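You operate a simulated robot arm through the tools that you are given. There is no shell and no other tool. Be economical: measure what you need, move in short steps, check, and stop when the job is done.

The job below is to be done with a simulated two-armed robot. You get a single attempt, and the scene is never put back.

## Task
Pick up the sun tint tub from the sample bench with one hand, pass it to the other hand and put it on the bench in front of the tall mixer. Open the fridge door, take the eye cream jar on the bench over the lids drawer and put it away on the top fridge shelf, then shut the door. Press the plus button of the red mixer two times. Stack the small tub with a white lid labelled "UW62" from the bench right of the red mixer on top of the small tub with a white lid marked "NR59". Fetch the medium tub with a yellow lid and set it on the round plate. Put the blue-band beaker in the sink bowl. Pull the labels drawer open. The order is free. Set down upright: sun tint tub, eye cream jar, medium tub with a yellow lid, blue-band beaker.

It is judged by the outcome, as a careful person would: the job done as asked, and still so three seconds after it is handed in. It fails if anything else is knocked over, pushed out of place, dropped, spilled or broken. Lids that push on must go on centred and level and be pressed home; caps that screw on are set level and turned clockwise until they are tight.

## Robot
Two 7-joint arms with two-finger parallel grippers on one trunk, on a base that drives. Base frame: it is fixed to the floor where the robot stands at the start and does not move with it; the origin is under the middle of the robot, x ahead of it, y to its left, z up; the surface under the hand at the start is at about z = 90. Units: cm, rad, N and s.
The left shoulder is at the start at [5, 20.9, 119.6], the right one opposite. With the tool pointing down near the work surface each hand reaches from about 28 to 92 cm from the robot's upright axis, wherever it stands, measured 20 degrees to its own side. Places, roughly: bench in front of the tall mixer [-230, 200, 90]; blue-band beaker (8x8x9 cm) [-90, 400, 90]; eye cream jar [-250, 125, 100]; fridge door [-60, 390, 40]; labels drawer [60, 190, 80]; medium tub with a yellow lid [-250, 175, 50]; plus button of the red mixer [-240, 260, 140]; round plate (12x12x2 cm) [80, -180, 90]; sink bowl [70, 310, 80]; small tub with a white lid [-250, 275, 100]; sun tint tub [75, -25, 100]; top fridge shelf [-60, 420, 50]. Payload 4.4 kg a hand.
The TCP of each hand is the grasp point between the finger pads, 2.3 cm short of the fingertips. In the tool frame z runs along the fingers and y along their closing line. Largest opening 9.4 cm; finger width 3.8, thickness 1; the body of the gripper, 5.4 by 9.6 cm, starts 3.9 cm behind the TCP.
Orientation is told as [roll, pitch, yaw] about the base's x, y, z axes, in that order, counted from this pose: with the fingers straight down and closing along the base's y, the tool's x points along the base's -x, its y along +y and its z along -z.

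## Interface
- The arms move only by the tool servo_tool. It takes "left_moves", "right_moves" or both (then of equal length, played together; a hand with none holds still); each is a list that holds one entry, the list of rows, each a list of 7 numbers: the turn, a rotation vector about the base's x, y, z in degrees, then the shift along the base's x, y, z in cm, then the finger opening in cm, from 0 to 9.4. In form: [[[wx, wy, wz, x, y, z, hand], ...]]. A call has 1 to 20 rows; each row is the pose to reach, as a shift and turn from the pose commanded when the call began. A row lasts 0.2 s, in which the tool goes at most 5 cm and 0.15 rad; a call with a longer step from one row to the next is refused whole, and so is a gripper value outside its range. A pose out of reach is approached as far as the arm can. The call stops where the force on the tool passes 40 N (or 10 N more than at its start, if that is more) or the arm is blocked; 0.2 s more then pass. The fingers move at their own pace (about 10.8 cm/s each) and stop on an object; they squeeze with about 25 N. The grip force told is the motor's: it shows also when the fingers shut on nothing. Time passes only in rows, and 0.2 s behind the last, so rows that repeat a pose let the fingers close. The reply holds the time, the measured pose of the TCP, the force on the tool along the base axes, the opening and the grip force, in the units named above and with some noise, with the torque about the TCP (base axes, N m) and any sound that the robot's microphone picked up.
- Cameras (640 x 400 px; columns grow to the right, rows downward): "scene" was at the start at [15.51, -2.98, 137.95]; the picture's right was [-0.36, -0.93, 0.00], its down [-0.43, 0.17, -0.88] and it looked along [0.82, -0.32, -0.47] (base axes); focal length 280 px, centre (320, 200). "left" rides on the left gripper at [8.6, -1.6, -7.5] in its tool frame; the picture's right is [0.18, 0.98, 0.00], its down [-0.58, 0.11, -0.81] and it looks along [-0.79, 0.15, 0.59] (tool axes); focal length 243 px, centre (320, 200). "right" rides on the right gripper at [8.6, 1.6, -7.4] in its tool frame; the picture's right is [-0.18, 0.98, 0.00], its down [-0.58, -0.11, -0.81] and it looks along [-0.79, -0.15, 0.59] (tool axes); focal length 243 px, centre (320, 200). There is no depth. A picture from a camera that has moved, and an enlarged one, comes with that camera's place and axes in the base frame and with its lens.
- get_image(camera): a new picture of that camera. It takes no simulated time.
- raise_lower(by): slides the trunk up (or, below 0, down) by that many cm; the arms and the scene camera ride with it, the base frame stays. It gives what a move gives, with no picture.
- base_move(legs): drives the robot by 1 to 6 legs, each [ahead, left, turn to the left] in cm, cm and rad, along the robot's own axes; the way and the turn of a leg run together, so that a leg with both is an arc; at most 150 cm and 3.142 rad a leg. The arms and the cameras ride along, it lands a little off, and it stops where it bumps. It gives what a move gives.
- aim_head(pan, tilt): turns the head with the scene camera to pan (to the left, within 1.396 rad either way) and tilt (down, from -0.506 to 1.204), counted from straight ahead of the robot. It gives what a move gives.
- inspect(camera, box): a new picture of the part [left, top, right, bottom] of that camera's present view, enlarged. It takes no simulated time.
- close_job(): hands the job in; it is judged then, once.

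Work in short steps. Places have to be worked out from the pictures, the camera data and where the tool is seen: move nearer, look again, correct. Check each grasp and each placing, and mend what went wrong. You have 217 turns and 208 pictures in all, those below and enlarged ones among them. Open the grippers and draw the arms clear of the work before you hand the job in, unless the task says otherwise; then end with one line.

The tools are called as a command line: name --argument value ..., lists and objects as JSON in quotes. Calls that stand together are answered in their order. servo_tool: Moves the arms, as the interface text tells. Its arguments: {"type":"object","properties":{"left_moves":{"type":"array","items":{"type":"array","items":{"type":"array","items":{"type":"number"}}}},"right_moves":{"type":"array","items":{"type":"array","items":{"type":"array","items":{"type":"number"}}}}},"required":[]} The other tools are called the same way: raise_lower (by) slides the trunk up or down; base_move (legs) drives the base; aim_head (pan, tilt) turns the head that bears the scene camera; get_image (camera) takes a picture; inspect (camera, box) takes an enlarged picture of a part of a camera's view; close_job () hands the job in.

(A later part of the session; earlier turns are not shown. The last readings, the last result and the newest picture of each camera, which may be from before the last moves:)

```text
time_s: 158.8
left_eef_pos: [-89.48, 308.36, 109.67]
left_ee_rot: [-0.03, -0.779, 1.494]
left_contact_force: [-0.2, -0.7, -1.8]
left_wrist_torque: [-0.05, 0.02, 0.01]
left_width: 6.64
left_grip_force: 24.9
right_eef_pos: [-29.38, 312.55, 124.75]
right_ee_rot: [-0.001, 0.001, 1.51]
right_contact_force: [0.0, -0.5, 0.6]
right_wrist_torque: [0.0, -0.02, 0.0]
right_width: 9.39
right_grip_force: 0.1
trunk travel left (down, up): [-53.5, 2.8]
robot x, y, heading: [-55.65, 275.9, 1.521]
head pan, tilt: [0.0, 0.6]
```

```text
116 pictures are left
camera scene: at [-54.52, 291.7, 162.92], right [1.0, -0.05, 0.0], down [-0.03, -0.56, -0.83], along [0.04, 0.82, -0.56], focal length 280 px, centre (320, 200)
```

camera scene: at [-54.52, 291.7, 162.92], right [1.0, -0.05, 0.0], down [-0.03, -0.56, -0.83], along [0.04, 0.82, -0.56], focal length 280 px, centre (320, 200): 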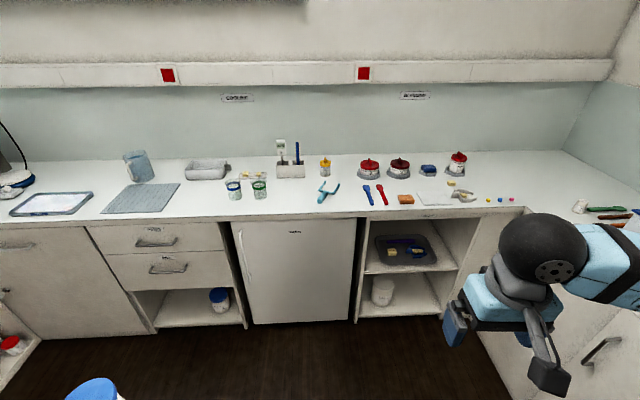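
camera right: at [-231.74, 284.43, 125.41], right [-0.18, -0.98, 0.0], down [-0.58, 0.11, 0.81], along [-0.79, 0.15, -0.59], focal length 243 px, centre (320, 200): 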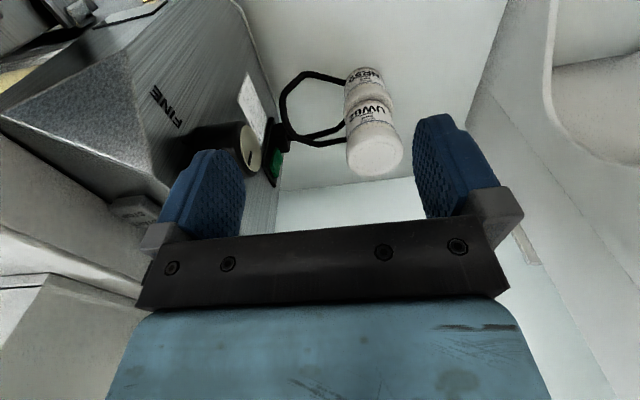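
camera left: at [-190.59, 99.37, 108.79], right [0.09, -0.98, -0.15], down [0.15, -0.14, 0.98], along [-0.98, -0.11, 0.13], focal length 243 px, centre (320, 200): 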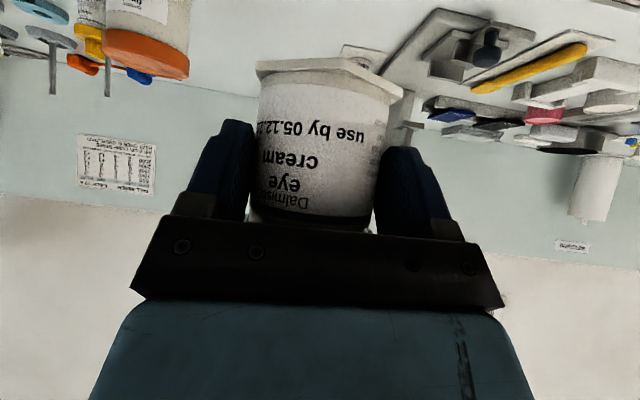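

The fridge door has a vertical bar handle on its left edge, hinge on the right. Zoom in on it and on the beakers.

inspect --camera "scene" --box '[215, 205, 375, 335]'

inspect --camera "scene" --box '[180, 140, 330, 220]'

```text
3.08 times, centred on (295, 270) of scene
camera zoom: at [-54.52, 291.7, 162.92], right [1.0, -0.05, 0.0], down [-0.03, -0.56, -0.83], along [0.04, 0.82, -0.56], focal length 861 px, centre (397, -15)
```

zoom: 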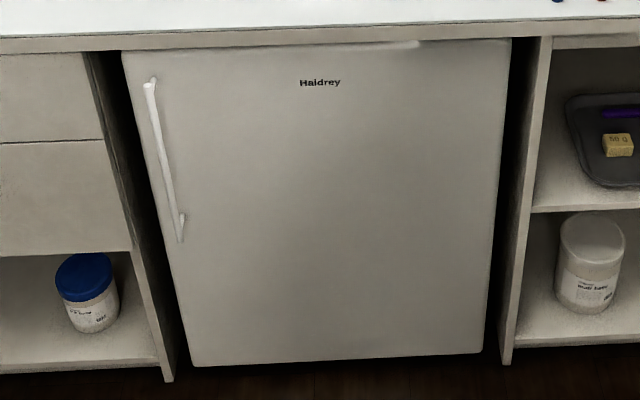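

```text
4.27 times, centred on (255, 180) of scene
camera zoom: at [-54.52, 291.7, 162.92], right [1.0, -0.05, 0.0], down [-0.03, -0.56, -0.83], along [0.04, 0.82, -0.56], focal length 1194 px, centre (597, 285)
```

zoom: 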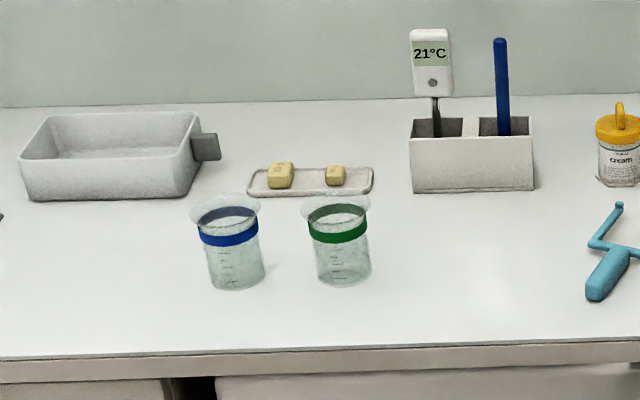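

Handle: vertical bar at x≈-85, y≈385, z 52–83; hinge near x≈-33. I'll stand to the left at about (-105, 303), trunk lowered, and pull with the right hand.

base_move --legs '[[0, 50, 0.05], [27, 0, 0]]'

raise_lower --by -45

servo_tool --right_moves '[[[8, 0, 0, 0, 0, 1, 9.4], [16, 0, 0, 0, 0, 1, 9.4], [24, 0, 0, 0, 0, 1, 9.4], [32, 0, 0, 0, 0, 1, 9.4], [40, 0, 0, 0, 0, 1, 9.4], [48, 0, 0, 0, 0, 1, 9.4], [56, 0, 0, 0, 0, 1, 9.4], [64, 0, 0, 0, 0, 1, 9.4], [72, 0, 0, 0, 0, 1, 9.4], [80, 0, 0, 0, 0, 1, 9.4], [85, 0, 0, 0, 0, 1, 9.4], [90, 0, 0, 0, 0, 1, 9.4]]]'

get_image --camera "scene"

get_image --camera "right"

```text
time_s: 165.1
left_eef_pos: [-139.99, 335.56, 109.62]
left_ee_rot: [-0.029, -0.778, 1.533]
left_contact_force: [-0.4, -0.5, -1.9]
left_wrist_torque: [-0.06, -0.01, 0.0]
left_width: 6.61
left_grip_force: 25.4
right_eef_pos: [-79.98, 342.2, 124.81]
right_ee_rot: [-0.002, -0.001, 1.548]
right_contact_force: [-0.2, 0.6, 0.4]
right_wrist_torque: [0.0, 0.0, 0.01]
right_width: 9.4
right_grip_force: 0.1
trunk travel left (down, up): [-53.5, 2.8]
robot x, y, heading: [-104.85, 304.53, 1.557]
head pan, tilt: [0.0, 0.6]
```

```text
refused: -45 is not a number from -40 to 40
```

```text
time_s: 167.7
left_eef_pos: [-140.06, 335.67, 109.55]
left_ee_rot: [-0.03, -0.777, 1.533]
left_contact_force: [-0.1, 0.8, -1.9]
left_wrist_torque: [-0.04, 0.02, 0.03]
left_width: 6.65
left_grip_force: 25.1
right_eef_pos: [-80.96, 347.92, 123.45]
right_ee_rot: [0.024, -0.866, 1.537]
right_contact_force: [0.1, -0.7, 0.9]
right_wrist_torque: [-0.07, 0.02, -0.04]
right_width: 9.4
right_grip_force: 0.1
right hand out of reach, approached as far as the arm can: row 3, 4, 5, 6, 7, 8, 9, 10, 11, 12
trunk travel left (down, up): [-53.5, 2.8]
robot x, y, heading: [-104.9, 304.28, 1.555]
head pan, tilt: [0.0, 0.6]
```

```text
113 pictures are left
camera scene: at [-104.42, 320.41, 162.91], right [1.0, -0.01, 0.0], down [-0.01, -0.56, -0.83], along [0.01, 0.82, -0.56], focal length 280 px, centre (320, 200)
```

scene: 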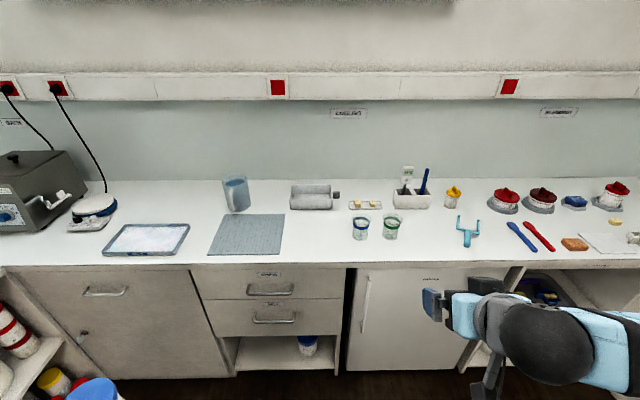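

```text
112 pictures are left
camera right: at [-82.93, 336.66, 121.71], right [-0.98, 0.13, 0.16], down [0.12, -0.24, 0.96], along [0.17, 0.96, 0.22], focal length 243 px, centre (320, 200)
```

right: 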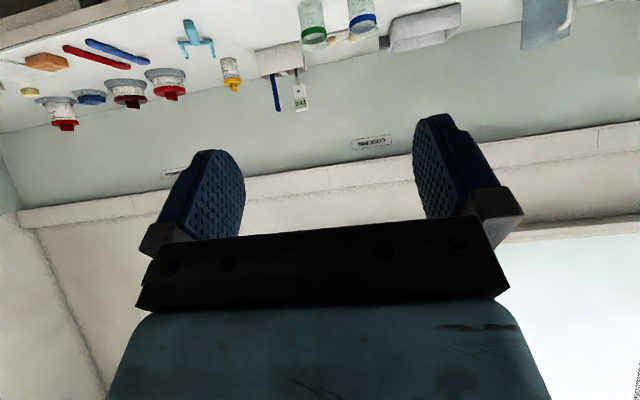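

Pitch got only to ~50° this close; that suffices for a vertical bar. Lower the trunk 40 cm.

raise_lower --by -40

servo_tool --right_moves '[[[5, 0, 0, -0.5, 4, -2, 9.4], [10, 0, 0, -1, 8, -4, 9.4], [15, 0, 0, -1.5, 12, -6, 9.4], [20, 0, 0, -2, 16, -8, 9.4], [25, 0, 0, -2.5, 19, -10, 9.4], [30, 0, 0, -3.5, 21, -12, 9.4]]]'

get_image --camera "scene"

get_image --camera "right"

```text
time_s: 171.6
left_eef_pos: [-139.99, 335.66, 69.5]
left_ee_rot: [-0.029, -0.778, 1.532]
left_contact_force: [-0.8, -0.1, -1.4]
left_wrist_torque: [-0.05, -0.03, -0.01]
left_width: 6.63
left_grip_force: 24.9
right_eef_pos: [-81.02, 347.91, 83.51]
right_ee_rot: [0.025, -0.866, 1.536]
right_contact_force: [-0.3, -0.6, 0.6]
right_wrist_torque: [0.0, 0.0, 0.02]
right_width: 9.4
right_grip_force: 0.1
trunk travel left (down, up): [-13.5, 42.8]
robot x, y, heading: [-104.91, 304.57, 1.556]
head pan, tilt: [0.0, 0.6]
```

```text
time_s: 173.0
left_eef_pos: [-139.96, 335.66, 69.58]
left_ee_rot: [-0.03, -0.778, 1.534]
left_contact_force: [0.4, -0.4, -1.3]
left_wrist_torque: [-0.03, -0.01, -0.02]
left_width: 6.63
left_grip_force: 24.5
right_eef_pos: [-95.15, 369.43, 78.31]
right_ee_rot: [0.026, -1.337, 1.47]
right_contact_force: [-0.3, -0.5, -0.9]
right_wrist_torque: [-0.01, 0.0, 0.03]
right_width: 9.39
right_grip_force: 0.0
right hand out of reach, approached as far as the arm can: row 1, 2, 3, 4, 5, 6
trunk travel left (down, up): [-13.5, 42.8]
robot x, y, heading: [-105.04, 304.3, 1.555]
head pan, tilt: [0.0, 0.6]
```

```text
111 pictures are left
camera scene: at [-104.46, 320.45, 122.91], right [1.0, -0.01, 0.0], down [-0.01, -0.57, -0.82], along [0.01, 0.82, -0.57], focal length 280 px, centre (320, 200)
```

scene: 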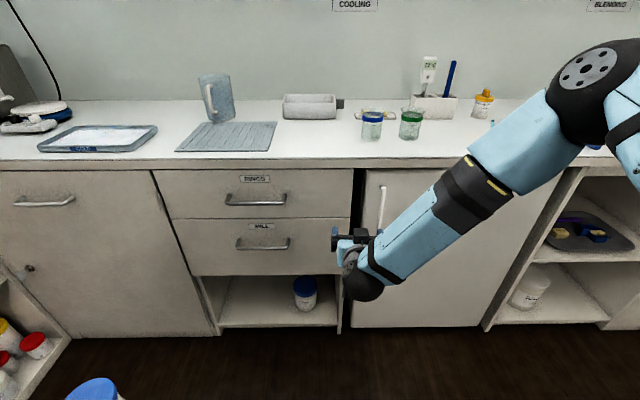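

```text
110 pictures are left
camera right: at [-97.51, 360.33, 71.59], right [-0.98, 0.12, 0.19], down [0.06, -0.65, 0.75], along [0.21, 0.75, 0.63], focal length 243 px, centre (320, 200)
```

right: 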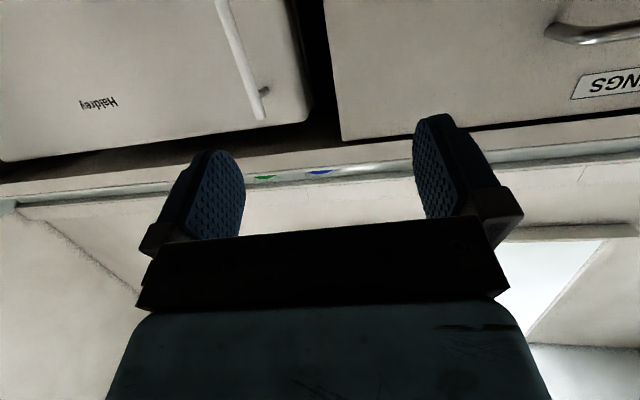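

The bar is at x≈-86.3. Move to (-86.3, 376, 67) and look.

servo_tool --right_moves '[[[2, 0, 0, 2.5, 1.5, -3, 9.4], [4, 0, 0, 5, 3, -6, 9.4], [6, 0, 0, 7, 4.5, -9, 9.4], [8, 0, 0, 8.8, 6.5, -11.3, 9.4]]]'

get_image --camera "right"

inspect --camera "scene" --box '[300, 150, 500, 310]'

```text
time_s: 174.0
left_eef_pos: [-139.9, 335.68, 69.57]
left_ee_rot: [-0.03, -0.777, 1.533]
left_contact_force: [-0.2, 0.4, -2.0]
left_wrist_torque: [-0.06, 0.0, -0.01]
left_width: 6.64
left_grip_force: 25.3
right_eef_pos: [-95.91, 377.12, 73.42]
right_ee_rot: [0.031, -1.405, 1.38]
right_contact_force: [-0.6, 0.7, 0.3]
right_wrist_torque: [0.06, 0.01, 0.01]
right_width: 9.39
right_grip_force: 0.0
right hand out of reach, approached as far as the arm can: row 1, 2, 3, 4
trunk travel left (down, up): [-13.5, 42.8]
robot x, y, heading: [-105.33, 304.4, 1.558]
head pan, tilt: [0.0, 0.6]
```

```text
109 pictures are left
camera right: at [-99.04, 368.69, 66.09], right [-0.96, 0.19, 0.19], down [0.0, -0.71, 0.71], along [0.27, 0.68, 0.68], focal length 243 px, centre (320, 200)
```

right: 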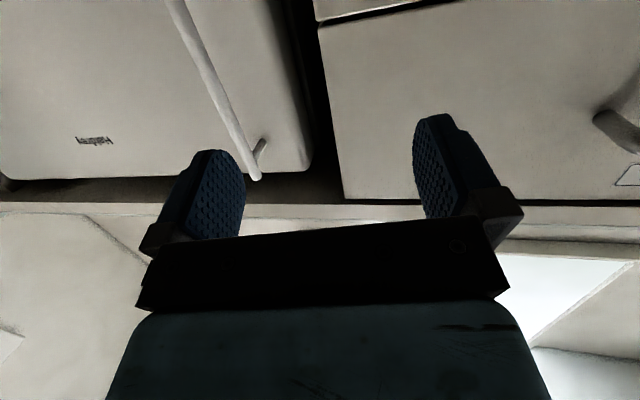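

```text
2.50 times, centred on (400, 230) of scene
camera zoom: at [-104.39, 320.45, 122.91], right [1.0, -0.01, 0.0], down [-0.01, -0.57, -0.82], along [0.01, 0.82, -0.57], focal length 700 px, centre (120, 125)
```

zoom: 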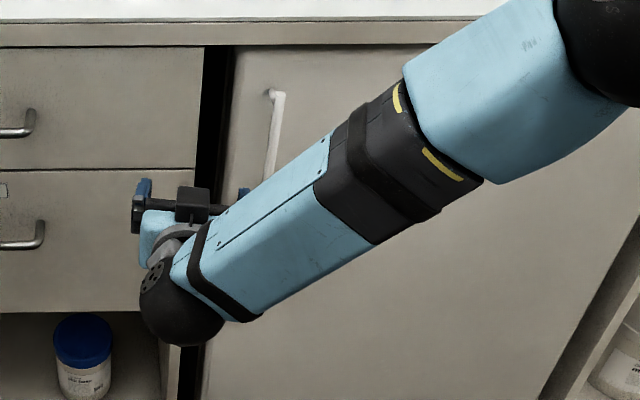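

The wrist is at a limit in this elbow configuration; shift the base right by 9.5 cm to align with the bar instead.

base_move --legs '[[0, -9.5, 0]]'

get_image --camera "right"

```text
time_s: 175.5
left_eef_pos: [-130.47, 335.42, 69.71]
left_ee_rot: [-0.027, -0.779, 1.532]
left_contact_force: [0.9, -0.2, -1.2]
left_wrist_torque: [-0.03, -0.03, 0.0]
left_width: 6.63
left_grip_force: 24.9
right_eef_pos: [-86.5, 376.99, 73.49]
right_ee_rot: [0.029, -1.405, 1.382]
right_contact_force: [0.8, -0.2, -1.0]
right_wrist_torque: [-0.04, -0.04, 0.02]
right_width: 9.42
right_grip_force: 0.0
trunk travel left (down, up): [-13.5, 42.8]
robot x, y, heading: [-95.72, 304.26, 1.56]
head pan, tilt: [0.0, 0.6]
```

```text
107 pictures are left
camera right: at [-89.55, 368.5, 66.13], right [-0.96, 0.19, 0.19], down [0.0, -0.71, 0.71], along [0.26, 0.68, 0.68], focal length 243 px, centre (320, 200)
```

right: 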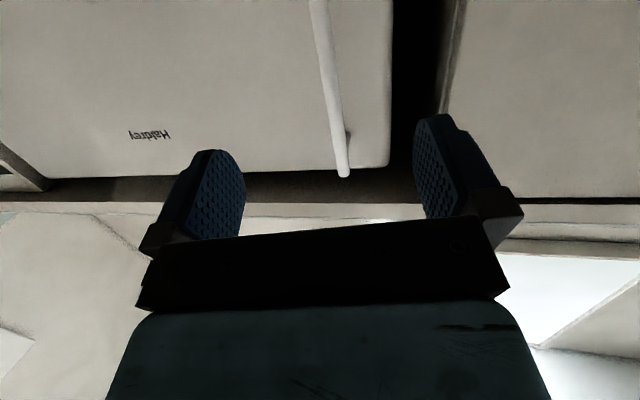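

Bar lies between the fingers. Advance the base 7 cm, then close on the bar.

base_move --legs '[[7, 0, 0]]'

get_image --camera "right"

```text
time_s: 176.5
left_eef_pos: [-130.49, 342.38, 69.67]
left_ee_rot: [-0.029, -0.776, 1.537]
left_contact_force: [0.1, -0.4, -1.7]
left_wrist_torque: [-0.02, -0.01, 0.0]
left_width: 6.64
left_grip_force: 25.0
right_eef_pos: [-86.51, 383.87, 73.44]
right_ee_rot: [0.026, -1.406, 1.388]
right_contact_force: [0.1, -0.2, -0.6]
right_wrist_torque: [-0.01, -0.03, 0.01]
right_width: 9.42
right_grip_force: 0.0
trunk travel left (down, up): [-13.5, 42.8]
robot x, y, heading: [-95.69, 311.38, 1.562]
head pan, tilt: [0.0, 0.6]
```

```text
106 pictures are left
camera right: at [-89.62, 375.43, 66.08], right [-0.97, 0.18, 0.19], down [0.0, -0.71, 0.71], along [0.26, 0.68, 0.68], focal length 243 px, centre (320, 200)
```

right: 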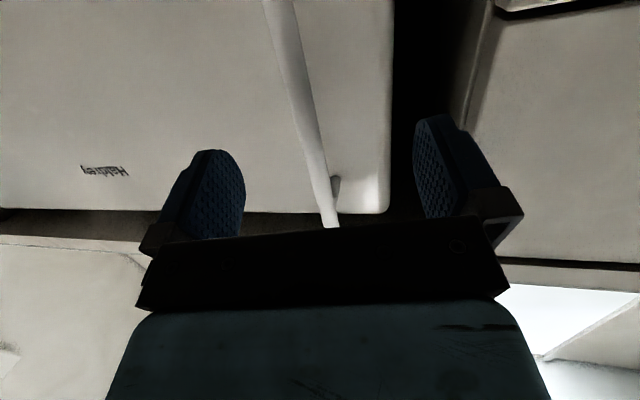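

Close on the bar.

servo_tool --right_moves '[[[0, 0, 0, 0, 0, 0, 5], [0, 0, 0, 0, 0, 0, 1], [0, 0, 0, 0, 0, 0, 0], [0, 0, 0, 0, 0, 0, 0], [0, 0, 0, 0, 0, 0, 0]]]'

get_image --camera "right"

```text
time_s: 177.7
left_eef_pos: [-130.36, 342.32, 69.54]
left_ee_rot: [-0.029, -0.779, 1.538]
left_contact_force: [0.3, 0.0, -0.6]
left_wrist_torque: [-0.04, 0.02, 0.01]
left_width: 6.63
left_grip_force: 24.7
right_eef_pos: [-86.53, 383.99, 73.56]
right_ee_rot: [0.027, -1.405, 1.385]
right_contact_force: [-0.1, -0.6, -0.1]
right_wrist_torque: [-0.02, -0.01, 0.02]
right_width: 0.0
right_grip_force: 25.6
trunk travel left (down, up): [-13.5, 42.8]
robot x, y, heading: [-95.31, 311.15, 1.558]
head pan, tilt: [0.0, 0.6]
```

```text
105 pictures are left
camera right: at [-89.62, 375.4, 66.13], right [-0.97, 0.18, 0.19], down [0.0, -0.71, 0.71], along [0.26, 0.68, 0.68], focal length 243 px, centre (320, 200)
```

right: 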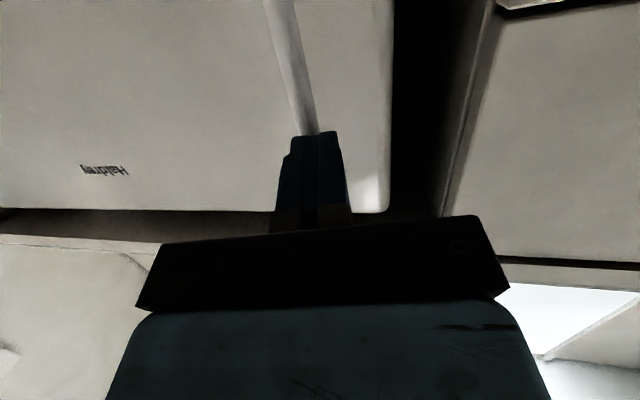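

The fingers shut short of the bar; triangulation puts the bar at y≈387. Reopen, advance 2.8 cm, close again.

servo_tool --right_moves '[[[0, 0, 0, 0, 0, 0, 4], [0, 0, 0, 0, 0, 0, 7], [0, 0, 0, 0, 0, 0, 7]]]'

base_move --legs '[[3, 0, 0]]'

servo_tool --right_moves '[[[0, 0, 0, 0, 0, 0, 5], [0, 0, 0, 0, 0, 0, 1], [0, 0, 0, 0, 0, 0, 0], [0, 0, 0, 0, 0, 0, 0], [0, 0, 0, 0, 0, 0, 0]]]'

get_image --camera "right"

```text
time_s: 178.5
left_eef_pos: [-130.45, 342.32, 69.68]
left_ee_rot: [-0.03, -0.778, 1.538]
left_contact_force: [0.0, -0.9, -1.9]
left_wrist_torque: [-0.05, 0.02, 0.01]
left_width: 6.62
left_grip_force: 25.0
right_eef_pos: [-86.52, 383.83, 73.52]
right_ee_rot: [0.026, -1.405, 1.386]
right_contact_force: [-0.5, -0.2, 0.7]
right_wrist_torque: [0.02, 0.01, 0.0]
right_width: 6.99
right_grip_force: 0.0
trunk travel left (down, up): [-13.5, 42.8]
robot x, y, heading: [-95.2, 311.45, 1.559]
head pan, tilt: [0.0, 0.6]
```

```text
time_s: 179.3
left_eef_pos: [-130.56, 345.25, 69.55]
left_ee_rot: [-0.031, -0.777, 1.539]
left_contact_force: [0.3, 0.0, -2.0]
left_wrist_torque: [-0.06, 0.02, 0.02]
left_width: 6.64
left_grip_force: 25.2
right_eef_pos: [-86.49, 386.81, 73.51]
right_ee_rot: [0.028, -1.406, 1.387]
right_contact_force: [0.3, -0.1, 0.2]
right_wrist_torque: [-0.02, -0.01, 0.0]
right_width: 6.98
right_grip_force: 0.0
trunk travel left (down, up): [-13.5, 42.8]
robot x, y, heading: [-95.1, 313.83, 1.558]
head pan, tilt: [0.0, 0.6]
```

```text
time_s: 180.2
left_eef_pos: [-130.27, 345.38, 69.55]
left_ee_rot: [-0.03, -0.778, 1.533]
left_contact_force: [0.0, 0.0, -1.7]
left_wrist_torque: [-0.03, -0.01, 0.01]
left_width: 6.62
left_grip_force: 25.4
right_eef_pos: [-85.49, 386.64, 73.45]
right_ee_rot: [-0.006, -1.406, 1.403]
right_contact_force: [6.1, -7.4, 4.9]
right_wrist_torque: [-0.67, 0.63, -0.2]
right_width: 1.18
right_grip_force: 45.5
trunk travel left (down, up): [-13.5, 42.8]
robot x, y, heading: [-95.44, 314.04, 1.556]
head pan, tilt: [0.0, 0.6]
stopped in row 4 (right hand): the force on the tool passed its limit at 43 N (the readings are from after the stop); the commanded pose is now the measured one
```

```text
104 pictures are left
camera right: at [-88.7, 378.37, 66.08], right [-0.96, 0.2, 0.18], down [-0.01, -0.71, 0.71], along [0.27, 0.68, 0.69], focal length 243 px, centre (320, 200)
```

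right: 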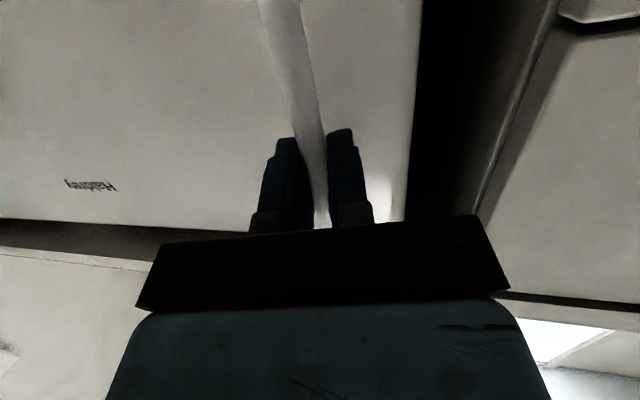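

Gripping the bar (1.2 cm). I open by driving the whole robot in an arc about the hinge (≈(-33, 391)); first a small 0.15 rad arc.

base_move --legs '[[-9.2, -11.7, 0.15]]'

get_image --camera "scene"

```text
time_s: 181.9
left_eef_pos: [-122.05, 331.5, 69.71]
left_ee_rot: [-0.03, -0.778, 1.68]
left_contact_force: [0.5, 0.0, -2.0]
left_wrist_torque: [-0.03, -0.03, 0.0]
left_width: 6.63
left_grip_force: 25.0
right_eef_pos: [-84.04, 378.92, 73.42]
right_ee_rot: [-0.007, -1.406, 1.553]
right_contact_force: [-0.2, -0.4, 7.2]
right_wrist_torque: [0.02, 0.4, -0.08]
right_width: 1.21
right_grip_force: 45.2
trunk travel left (down, up): [-13.5, 42.8]
robot x, y, heading: [-82.54, 305.82, 1.706]
head pan, tilt: [0.0, 0.6]
```

```text
103 pictures are left
camera scene: at [-84.55, 321.53, 122.93], right [0.99, 0.13, 0.0], down [0.07, -0.56, -0.83], along [-0.11, 0.82, -0.56], focal length 280 px, centre (320, 200)
```

scene: 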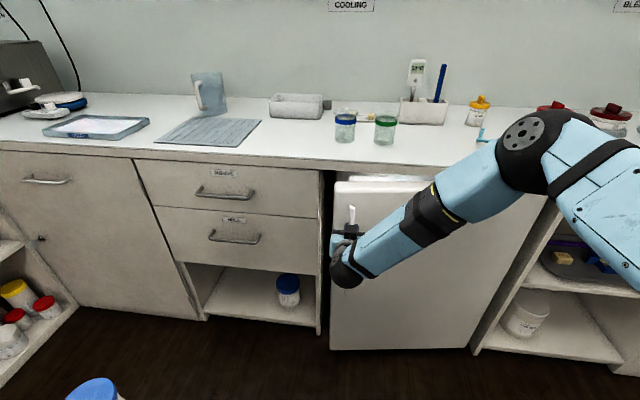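

Low forces, door is moving. Continue 0.6 rad more in three arcs.

base_move --legs '[[-12.3, -15.6, 0.2], [-12.3, -15.6, 0.2], [-12.3, -15.6, 0.2]]'

get_image --camera "scene"

```text
time_s: 183.6
left_eef_pos: [-111.69, 318.29, 69.59]
left_ee_rot: [-0.03, -0.777, 1.845]
left_contact_force: [-0.7, 0.3, -1.1]
left_wrist_torque: [-0.04, 0.0, -0.02]
left_width: 6.63
left_grip_force: 25.7
right_eef_pos: [-81.65, 371.58, 73.42]
right_ee_rot: [-0.012, -1.411, 1.715]
right_contact_force: [1.8, -0.4, 0.3]
right_wrist_torque: [-0.44, 0.95, -0.16]
right_width: 1.19
right_grip_force: 44.8
trunk travel left (down, up): [-13.5, 42.8]
robot x, y, heading: [-68.88, 299.15, 1.867]
head pan, tilt: [0.0, 0.6]
stopped in leg 1: the force on the tool passed its limit at 42 N (the readings are from after the stop); the commanded pose is now the measured one
```

```text
102 pictures are left
camera scene: at [-72.98, 314.5, 122.91], right [0.96, 0.29, 0.0], down [0.17, -0.54, -0.83], along [-0.24, 0.79, -0.56], focal length 280 px, centre (320, 200)
```

scene: 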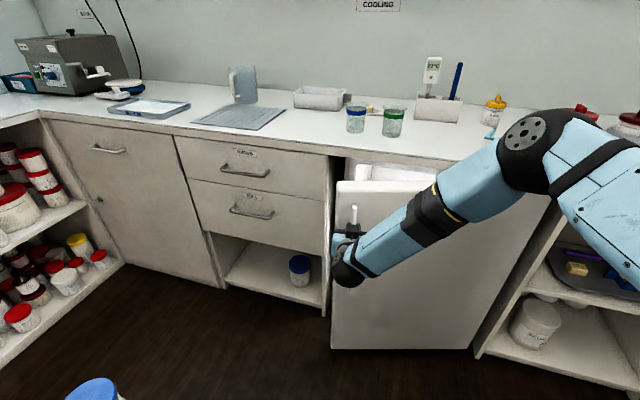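

Door ~18° open; a transient force stopped it. Continue in smaller arcs.

base_move --legs '[[-6.3, -7.8, 0.1], [-6.3, -7.8, 0.1], [-6.3, -7.8, 0.1], [-6.3, -7.8, 0.1]]'

get_image --camera "scene"

```text
time_s: 187.8
left_eef_pos: [-76.25, 293.13, 69.6]
left_ee_rot: [-0.029, -0.776, 2.238]
left_contact_force: [0.7, -0.2, -1.4]
left_wrist_torque: [-0.02, -0.04, 0.0]
left_width: 6.64
left_grip_force: 25.5
right_eef_pos: [-68.95, 353.96, 73.46]
right_ee_rot: [-0.025, -1.41, 2.118]
right_contact_force: [-11.9, -12.0, 0.8]
right_wrist_torque: [-1.91, 0.88, 0.1]
right_width: 1.17
right_grip_force: 44.7
trunk travel left (down, up): [-13.5, 42.8]
robot x, y, heading: [-29.45, 291.97, 2.254]
head pan, tilt: [0.0, 0.6]
```

```text
101 pictures are left
camera scene: at [-38.96, 304.39, 122.91], right [0.77, 0.64, 0.0], down [0.36, -0.44, -0.83], along [-0.52, 0.64, -0.56], focal length 280 px, centre (320, 200)
```

scene: 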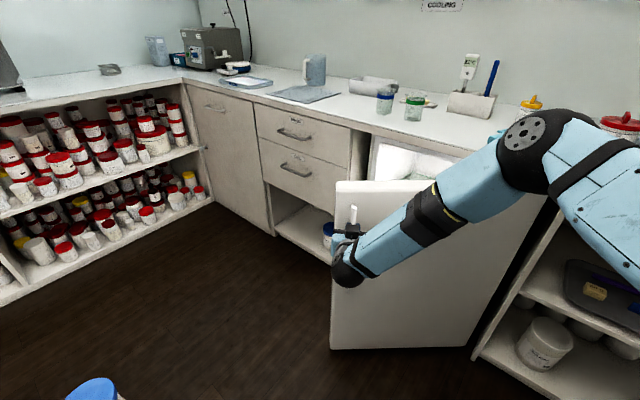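

Now ~40° open. Three more 0.1 rad arcs.

base_move --legs '[[-6.4, -7.8, 0.1], [-6.4, -7.7, 0.1], [-6.4, -7.7, 0.1]]'

get_image --camera "scene"

```text
time_s: 190.3
left_eef_pos: [-55.59, 285.82, 69.59]
left_ee_rot: [-0.031, -0.777, 2.429]
left_contact_force: [-0.4, -0.7, -1.6]
left_wrist_torque: [-0.04, -0.02, -0.04]
left_width: 6.61
left_grip_force: 24.7
right_eef_pos: [-59.75, 347.25, 73.53]
right_ee_rot: [-0.013, -1.413, 2.293]
right_contact_force: [1.6, 0.3, 0.1]
right_wrist_torque: [-0.77, 0.64, -0.07]
right_width: 1.2
right_grip_force: 44.4
trunk travel left (down, up): [-13.5, 42.8]
robot x, y, heading: [-9.21, 293.89, 2.453]
head pan, tilt: [0.0, 0.6]
stopped in leg 3: the force on the tool passed its limit at 43 N (the readings are from after the stop); the commanded pose is now the measured one
```

```text
100 pictures are left
camera scene: at [-21.03, 303.99, 122.91], right [0.64, 0.77, 0.0], down [0.44, -0.36, -0.83], along [-0.64, 0.52, -0.57], focal length 280 px, centre (320, 200)
```

scene: 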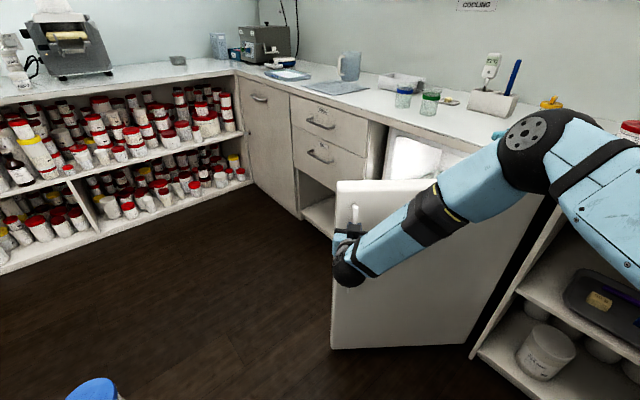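

~52° open. A few more small arcs.

base_move --legs '[[-4.4, -5.4, 0.07], [-4.4, -5.4, 0.07], [-4.4, -5.4, 0.07], [-4.4, -5.4, 0.07]]'

get_image --camera "scene"

```text
time_s: 192.2
left_eef_pos: [-42.82, 283.35, 69.51]
left_ee_rot: [-0.028, -0.777, 2.549]
left_contact_force: [0.8, 0.9, -2.3]
left_wrist_torque: [-0.02, -0.04, 0.01]
left_width: 6.64
left_grip_force: 25.0
right_eef_pos: [-54.28, 344.45, 73.46]
right_ee_rot: [-0.02, -1.418, 2.409]
right_contact_force: [1.6, 1.1, -1.3]
right_wrist_torque: [-1.08, 0.89, -0.13]
right_width: 1.15
right_grip_force: 45.1
trunk travel left (down, up): [-13.5, 42.8]
robot x, y, heading: [2.34, 296.59, 2.575]
head pan, tilt: [0.0, 0.6]
stopped in leg 2: the force on the tool passed its limit at 42 N (the readings are from after the stop); the commanded pose is now the measured one
```

```text
99 pictures are left
camera scene: at [-10.72, 305.48, 122.91], right [0.54, 0.84, 0.0], down [0.48, -0.31, -0.82], along [-0.69, 0.45, -0.57], focal length 280 px, centre (320, 200)
```

scene: 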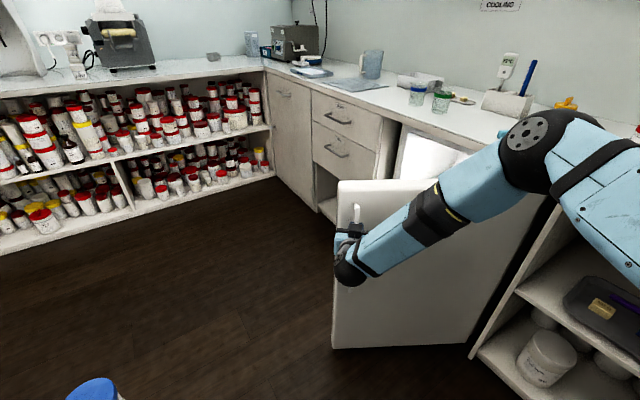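

~57° open, enough for the left hand to enter from the left. Release the bar and withdraw the right hand.

servo_tool --right_moves '[[[0, 0, 0, 0, 0, 0, 3], [0, 0, 0, 0, 0, 0, 6], [0, 0, 0, 0, 0, 0, 6], [0, 0, 0, 2, -1.2, 0, 6], [0, 0, 0, 4.5, -2.8, 0, 6], [0, 0, 0, 7, -4.3, 0, 6]]]'

get_image --camera "right"

get_image --camera "scene"

```text
time_s: 193.6
left_eef_pos: [-42.89, 283.34, 69.65]
left_ee_rot: [-0.029, -0.778, 2.548]
left_contact_force: [-0.3, 0.4, -1.3]
left_wrist_torque: [-0.03, -0.01, -0.01]
left_width: 6.62
left_grip_force: 25.3
right_eef_pos: [-46.91, 339.81, 73.6]
right_ee_rot: [-0.04, -1.414, 2.429]
right_contact_force: [-0.1, -0.4, -0.4]
right_wrist_torque: [0.04, 0.0, 0.0]
right_width: 6.0
right_grip_force: 0.1
trunk travel left (down, up): [-13.5, 42.8]
robot x, y, heading: [1.86, 296.25, 2.572]
head pan, tilt: [0.0, 0.6]
```

```text
98 pictures are left
camera right: at [-41.67, 332.71, 66.08], right [-0.69, -0.7, 0.18], down [0.59, -0.41, 0.7], along [-0.42, 0.59, 0.69], focal length 243 px, centre (320, 200)
```

right: 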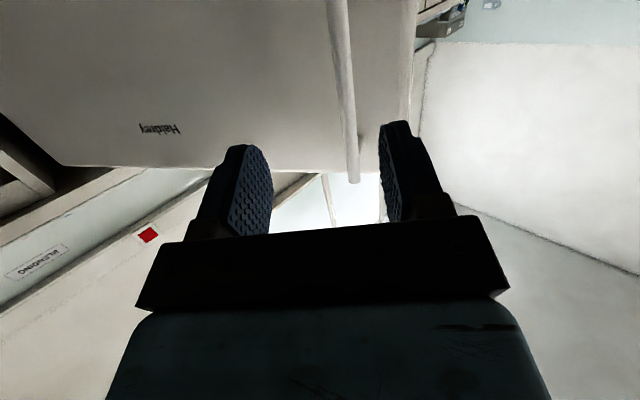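

```text
97 pictures are left
camera scene: at [-10.7, 305.45, 122.92], right [0.54, 0.84, 0.0], down [0.48, -0.31, -0.83], along [-0.69, 0.45, -0.56], focal length 280 px, centre (320, 200)
```

scene: 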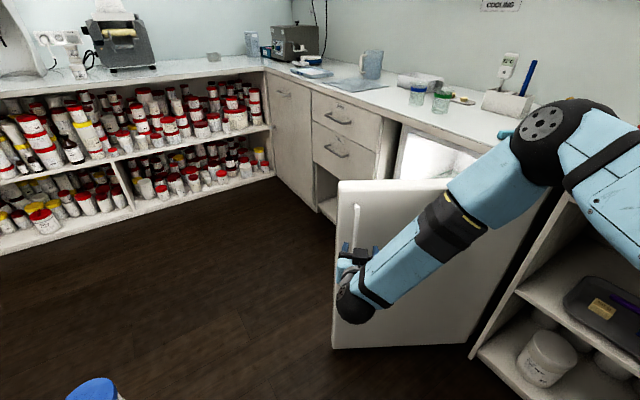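

Free of the handle. Drive around to the left side: back away, translate left, turn to face +y at about (-98, 290).

base_move --legs '[[-24, 38, 0], [81.7, 52.3, 0], [0, 0, -1.0], [35, 0, 0]]'

get_image --camera "scene"

```text
time_s: 206.6
left_eef_pos: [-130.76, 317.59, 69.63]
left_ee_rot: [-0.029, -0.777, 1.537]
left_contact_force: [0.0, 1.4, -1.9]
left_wrist_torque: [-0.03, -0.04, -0.02]
left_width: 6.63
left_grip_force: 25.2
right_eef_pos: [-85.22, 351.06, 73.5]
right_ee_rot: [-0.04, -1.413, 1.416]
right_contact_force: [-0.6, -0.2, 0.5]
right_wrist_torque: [-0.01, 0.01, -0.01]
right_width: 6.0
right_grip_force: 0.0
trunk travel left (down, up): [-13.5, 42.8]
robot x, y, heading: [-95.88, 286.59, 1.561]
head pan, tilt: [0.0, 0.6]
```

```text
96 pictures are left
camera scene: at [-95.21, 302.52, 122.91], right [1.0, -0.01, 0.0], down [-0.01, -0.57, -0.82], along [0.01, 0.82, -0.57], focal length 280 px, centre (320, 200)
```

scene: 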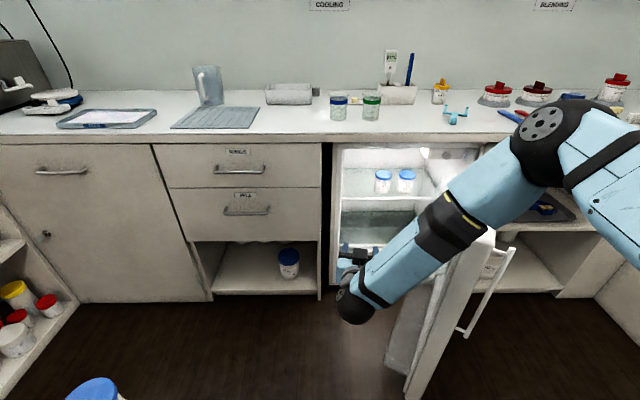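

The fridge is open wide. Fold the right hand back (fingers down) to clear the view.

servo_tool --right_moves '[[[-8, 0, 0, 0, -3, 1, 6], [-16, 0, 0, 0, -6, 2, 6], [-24, 0, 0, 1, -9, 3, 6], [-32, 0, 0, 2, -12, 4, 6], [-40, 0, 0, 3, -15, 5, 6], [-48, 0, 0, 4, -18, 6, 6], [-56, 0, 0, 5, -20, 7, 6], [-64, 0, 0, 6, -22, 8, 6], [-72, 0, 0, 7, -23, 9, 6], [-80, 0, 0, 8, -24, 10, 6]]]'

get_image --camera "scene"

```text
time_s: 208.8
left_eef_pos: [-130.9, 317.54, 69.65]
left_ee_rot: [-0.027, -0.776, 1.538]
left_contact_force: [0.1, -0.4, -1.4]
left_wrist_torque: [-0.04, 0.03, 0.02]
left_width: 6.64
left_grip_force: 25.0
right_eef_pos: [-77.32, 326.81, 83.36]
right_ee_rot: [-0.19, -0.016, 1.547]
right_contact_force: [0.5, 0.6, 0.2]
right_wrist_torque: [0.01, -0.02, -0.03]
right_width: 5.98
right_grip_force: 0.0
trunk travel left (down, up): [-13.5, 42.8]
robot x, y, heading: [-95.81, 286.9, 1.556]
head pan, tilt: [0.0, 0.6]
```

```text
95 pictures are left
camera scene: at [-95.17, 302.48, 122.91], right [1.0, -0.01, 0.0], down [-0.01, -0.56, -0.82], along [0.01, 0.82, -0.57], focal length 280 px, centre (320, 200)
```

scene: 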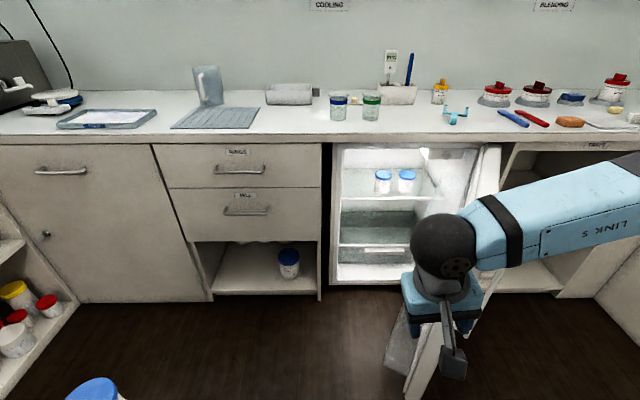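

inspect --camera "scene" --box '[320, 130, 520, 300]'

```text
2.35 times, centred on (420, 215) of scene
camera zoom: at [-95.17, 302.48, 122.91], right [1.0, -0.01, 0.0], down [-0.01, -0.56, -0.82], along [0.01, 0.82, -0.57], focal length 658 px, centre (85, 165)
```

zoom: 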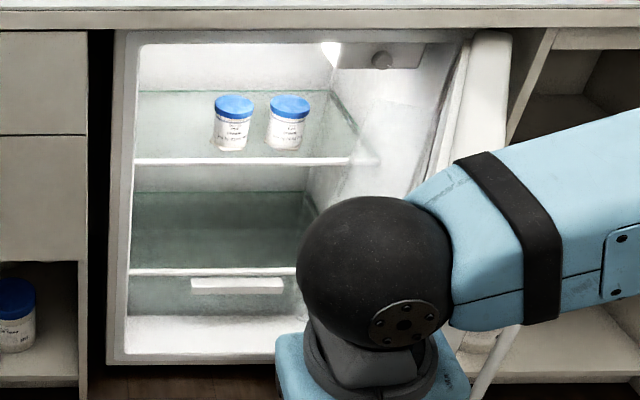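

The door stands ~57° open; I want it wider. Move the base a bit left/ahead, then push the door's inner side with the right hand toward +x.

base_move --legs '[[0, 9, 0], [25, 0, 0]]'

servo_tool --right_moves '[[[0, 0, 0, 0, 2, -3, 0], [0, 0, 0, 0, 4, -6, 0], [0, 0, 0, 3, 6, -8, 0], [0, 0, 0, 7, 7, -8, 0], [0, 0, 0, 11, 8, -8, 0], [0, 0, 0, 15, 8, -8, 0]]]'

get_image --camera "scene"

```text
time_s: 211.7
left_eef_pos: [-140.06, 342.23, 69.6]
left_ee_rot: [-0.029, -0.776, 1.543]
left_contact_force: [-0.1, 0.2, -1.8]
left_wrist_torque: [-0.08, 0.03, 0.02]
left_width: 6.61
left_grip_force: 25.1
right_eef_pos: [-86.46, 351.93, 83.42]
right_ee_rot: [-0.189, -0.017, 1.552]
right_contact_force: [-1.0, 0.6, -0.1]
right_wrist_torque: [-0.03, -0.01, 0.02]
right_width: 6.0
right_grip_force: 0.1
trunk travel left (down, up): [-13.5, 42.8]
robot x, y, heading: [-104.32, 311.34, 1.564]
head pan, tilt: [0.0, 0.6]
```

```text
time_s: 213.1
left_eef_pos: [-140.07, 342.25, 69.61]
left_ee_rot: [-0.028, -0.777, 1.542]
left_contact_force: [0.1, 0.4, -1.5]
left_wrist_torque: [-0.08, -0.01, -0.02]
left_width: 6.63
left_grip_force: 25.0
right_eef_pos: [-71.46, 359.64, 75.49]
right_ee_rot: [-0.189, -0.018, 1.551]
right_contact_force: [-0.6, -0.8, 0.5]
right_wrist_torque: [-0.01, 0.02, 0.03]
right_width: 0.03
right_grip_force: 25.3
trunk travel left (down, up): [-13.5, 42.8]
robot x, y, heading: [-104.47, 311.4, 1.566]
head pan, tilt: [0.0, 0.6]
```

```text
93 pictures are left
camera scene: at [-104.19, 327.28, 122.92], right [1.0, -0.01, 0.0], down [0.0, -0.56, -0.83], along [0.0, 0.83, -0.56], focal length 280 px, centre (320, 200)
```

scene: 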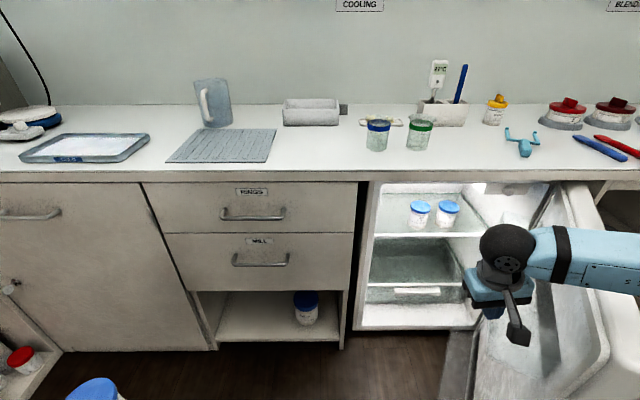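

Hand is inside the door. Push toward +x.

servo_tool --right_moves '[[[0, 0, 0, 4, 0, 0, 0], [0, 0, 0, 8, 0, 0, 0], [0, 0, 0, 12, -1, 0, 0], [0, 0, 0, 16, -2, 0, 0], [0, 0, 0, 20, -3, 0, 0], [0, 0, 0, 24, -4, 0, 0], [0, 0, 0, 28, -5, 0, 0], [0, 0, 0, 32, -6, 0, 0]]]'

get_image --camera "scene"

```text
time_s: 214.9
left_eef_pos: [-139.96, 342.29, 69.67]
left_ee_rot: [-0.029, -0.776, 1.543]
left_contact_force: [0.6, 0.7, -2.4]
left_wrist_torque: [-0.06, -0.01, 0.0]
left_width: 6.63
left_grip_force: 24.7
right_eef_pos: [-39.12, 354.03, 75.41]
right_ee_rot: [-0.191, -0.019, 1.551]
right_contact_force: [0.1, 0.6, 0.8]
right_wrist_torque: [0.01, 0.01, -0.02]
right_width: 0.0
right_grip_force: 25.5
trunk travel left (down, up): [-13.5, 42.8]
robot x, y, heading: [-104.38, 311.12, 1.563]
head pan, tilt: [0.0, 0.6]
```

```text
92 pictures are left
camera scene: at [-104.21, 327.28, 122.92], right [1.0, -0.01, 0.0], down [0.0, -0.56, -0.83], along [0.0, 0.83, -0.56], focal length 280 px, centre (320, 200)
```

scene: 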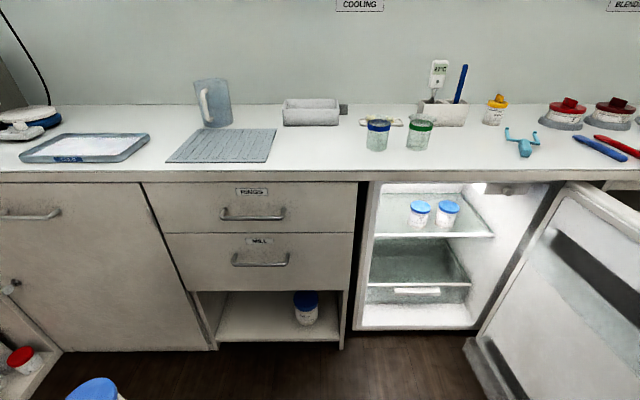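

The door is now wide open. Zoom on the shelf to measure its height and front edge from this viewpoint.

inspect --camera "scene" --box '[350, 165, 530, 345]'

```text
2.22 times, centred on (440, 255) of scene
camera zoom: at [-104.21, 327.28, 122.92], right [1.0, -0.01, 0.0], down [0.0, -0.56, -0.83], along [0.0, 0.83, -0.56], focal length 622 px, centre (53, 78)
```

zoom: 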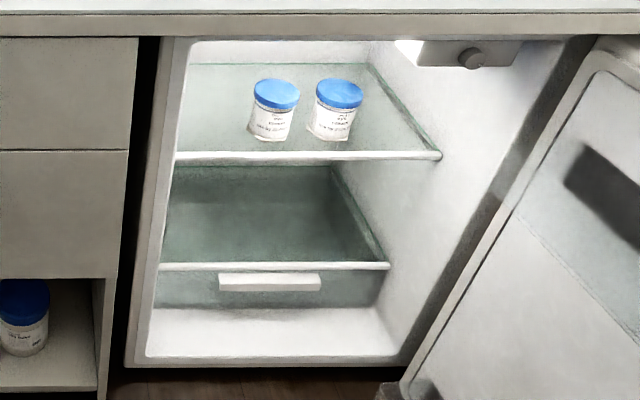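

Shelf front edge ≈ y 407, z ≈ 53; free spot left of the two jars at x≈-76. Raise the right hand out of the way, lower the trunk, and position the base.

servo_tool --right_moves '[[[0, 0, 0, -3, -1, 2, 2], [0, 0, 0, -6, -2, 6, 4], [0, 0, 0, -7, -4, 10, 4], [0, 0, 0, -8, -6, 14, 4], [0, 0, 0, -8, -9, 18, 4], [0, 0, 0, -8, -12, 22, 4], [0, 0, 0, -8, -15, 26, 4], [0, 0, 0, -8, -18, 30, 4], [0, 0, 0, -8, -20, 34, 4]]]'

raise_lower --by -12

base_move --legs '[[0, -18, 0.005], [18, 0, 0]]'

get_image --camera "scene"

```text
refused: row 2 steps farther than a row can; nothing moved
```

```text
time_s: 215.8
left_eef_pos: [-140.06, 342.14, 61.82]
left_ee_rot: [-0.031, -0.777, 1.544]
left_contact_force: [0.7, -0.6, -2.2]
left_wrist_torque: [-0.05, 0.01, 0.02]
left_width: 6.63
left_grip_force: 24.6
right_eef_pos: [-39.18, 354.19, 68.27]
right_ee_rot: [-0.191, -0.026, 1.553]
right_contact_force: [-3.3, -6.4, 10.6]
right_wrist_torque: [0.5, 0.28, 0.3]
right_width: 0.0
right_grip_force: 25.3
trunk travel left (down, up): [-5.8, 50.5]
robot x, y, heading: [-104.39, 311.38, 1.56]
head pan, tilt: [0.0, 0.6]
stopped: the force on the tool passed its limit at 63 N (the readings are from after the stop); the commanded pose is now the measured one
```

```text
time_s: 217.4
left_eef_pos: [-129.68, 342.08, 61.79]
left_ee_rot: [-0.032, -0.776, 1.544]
left_contact_force: [-0.7, 0.0, -2.6]
left_wrist_torque: [-0.05, 0.01, 0.01]
left_width: 6.63
left_grip_force: 25.2
right_eef_pos: [-28.96, 354.3, 68.53]
right_ee_rot: [-0.188, -0.037, 1.557]
right_contact_force: [-0.8, -5.3, 11.5]
right_wrist_torque: [0.48, 0.58, 0.31]
right_width: 0.01
right_grip_force: 24.9
trunk travel left (down, up): [-5.8, 50.5]
robot x, y, heading: [-94.31, 311.45, 1.57]
head pan, tilt: [0.0, 0.6]
stopped in leg 1: the force on the tool passed its limit at 54 N (the readings are from after the stop); the commanded pose is now the measured one
```

```text
90 pictures are left
camera scene: at [-93.94, 327.13, 115.23], right [1.0, -0.01, 0.0], down [0.0, -0.56, -0.83], along [0.01, 0.83, -0.56], focal length 280 px, centre (320, 200)
```

scene: 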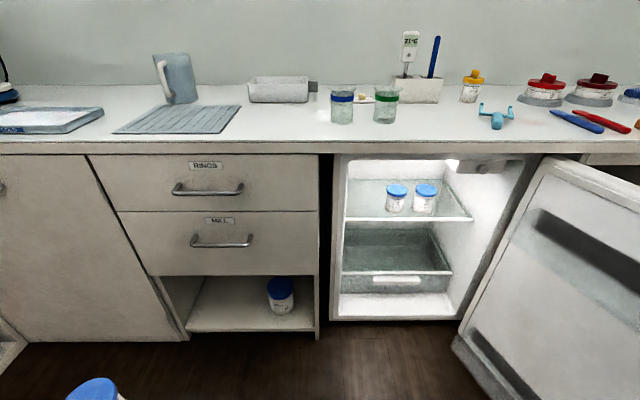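

My arm call was refused and the right hand bore on the door's bin rack; no visible harm. Lift the right hand straight up now.

servo_tool --right_moves '[[[0, 0, 0, -0.5, 0, 2, 0], [0, 0, 0, -1, 0, 5, 0], [0, 0, 0, -2, -1, 9, 0], [0, 0, 0, -3, -3, 13, 0], [0, 0, 0, -4, -5, 17, 0], [0, 0, 0, -5, -7, 21, 0], [0, 0, 0, -6, -9, 25, 0], [0, 0, 0, -7, -11, 29, 0], [0, 0, 0, -8, -13, 33, 0], [0, 0, 0, -9, -15, 37, 0]]]'

get_image --camera "scene"

```text
time_s: 219.6
left_eef_pos: [-129.59, 342.13, 61.92]
left_ee_rot: [-0.031, -0.776, 1.543]
left_contact_force: [0.4, -0.7, -1.4]
left_wrist_torque: [-0.03, 0.0, 0.0]
left_width: 6.62
left_grip_force: 24.7
right_eef_pos: [-38.31, 339.37, 105.27]
right_ee_rot: [-0.187, -0.031, 1.557]
right_contact_force: [0.3, 1.1, 0.4]
right_wrist_torque: [0.02, -0.04, -0.05]
right_width: 0.02
right_grip_force: 24.7
trunk travel left (down, up): [-5.8, 50.5]
robot x, y, heading: [-94.52, 311.23, 1.565]
head pan, tilt: [0.0, 0.6]
```

```text
89 pictures are left
camera scene: at [-93.87, 327.22, 115.23], right [1.0, -0.01, 0.0], down [0.0, -0.56, -0.83], along [0.0, 0.83, -0.56], focal length 280 px, centre (320, 200)
```

scene: 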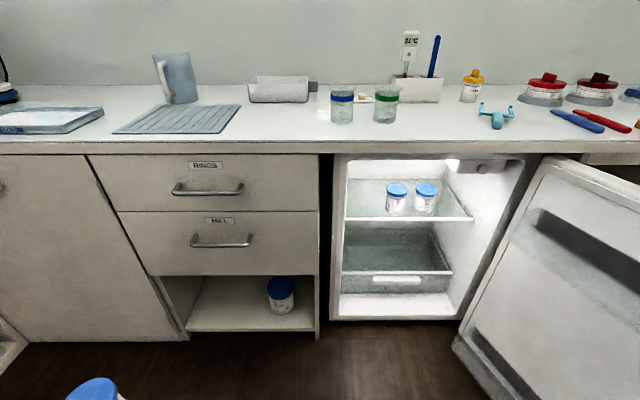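

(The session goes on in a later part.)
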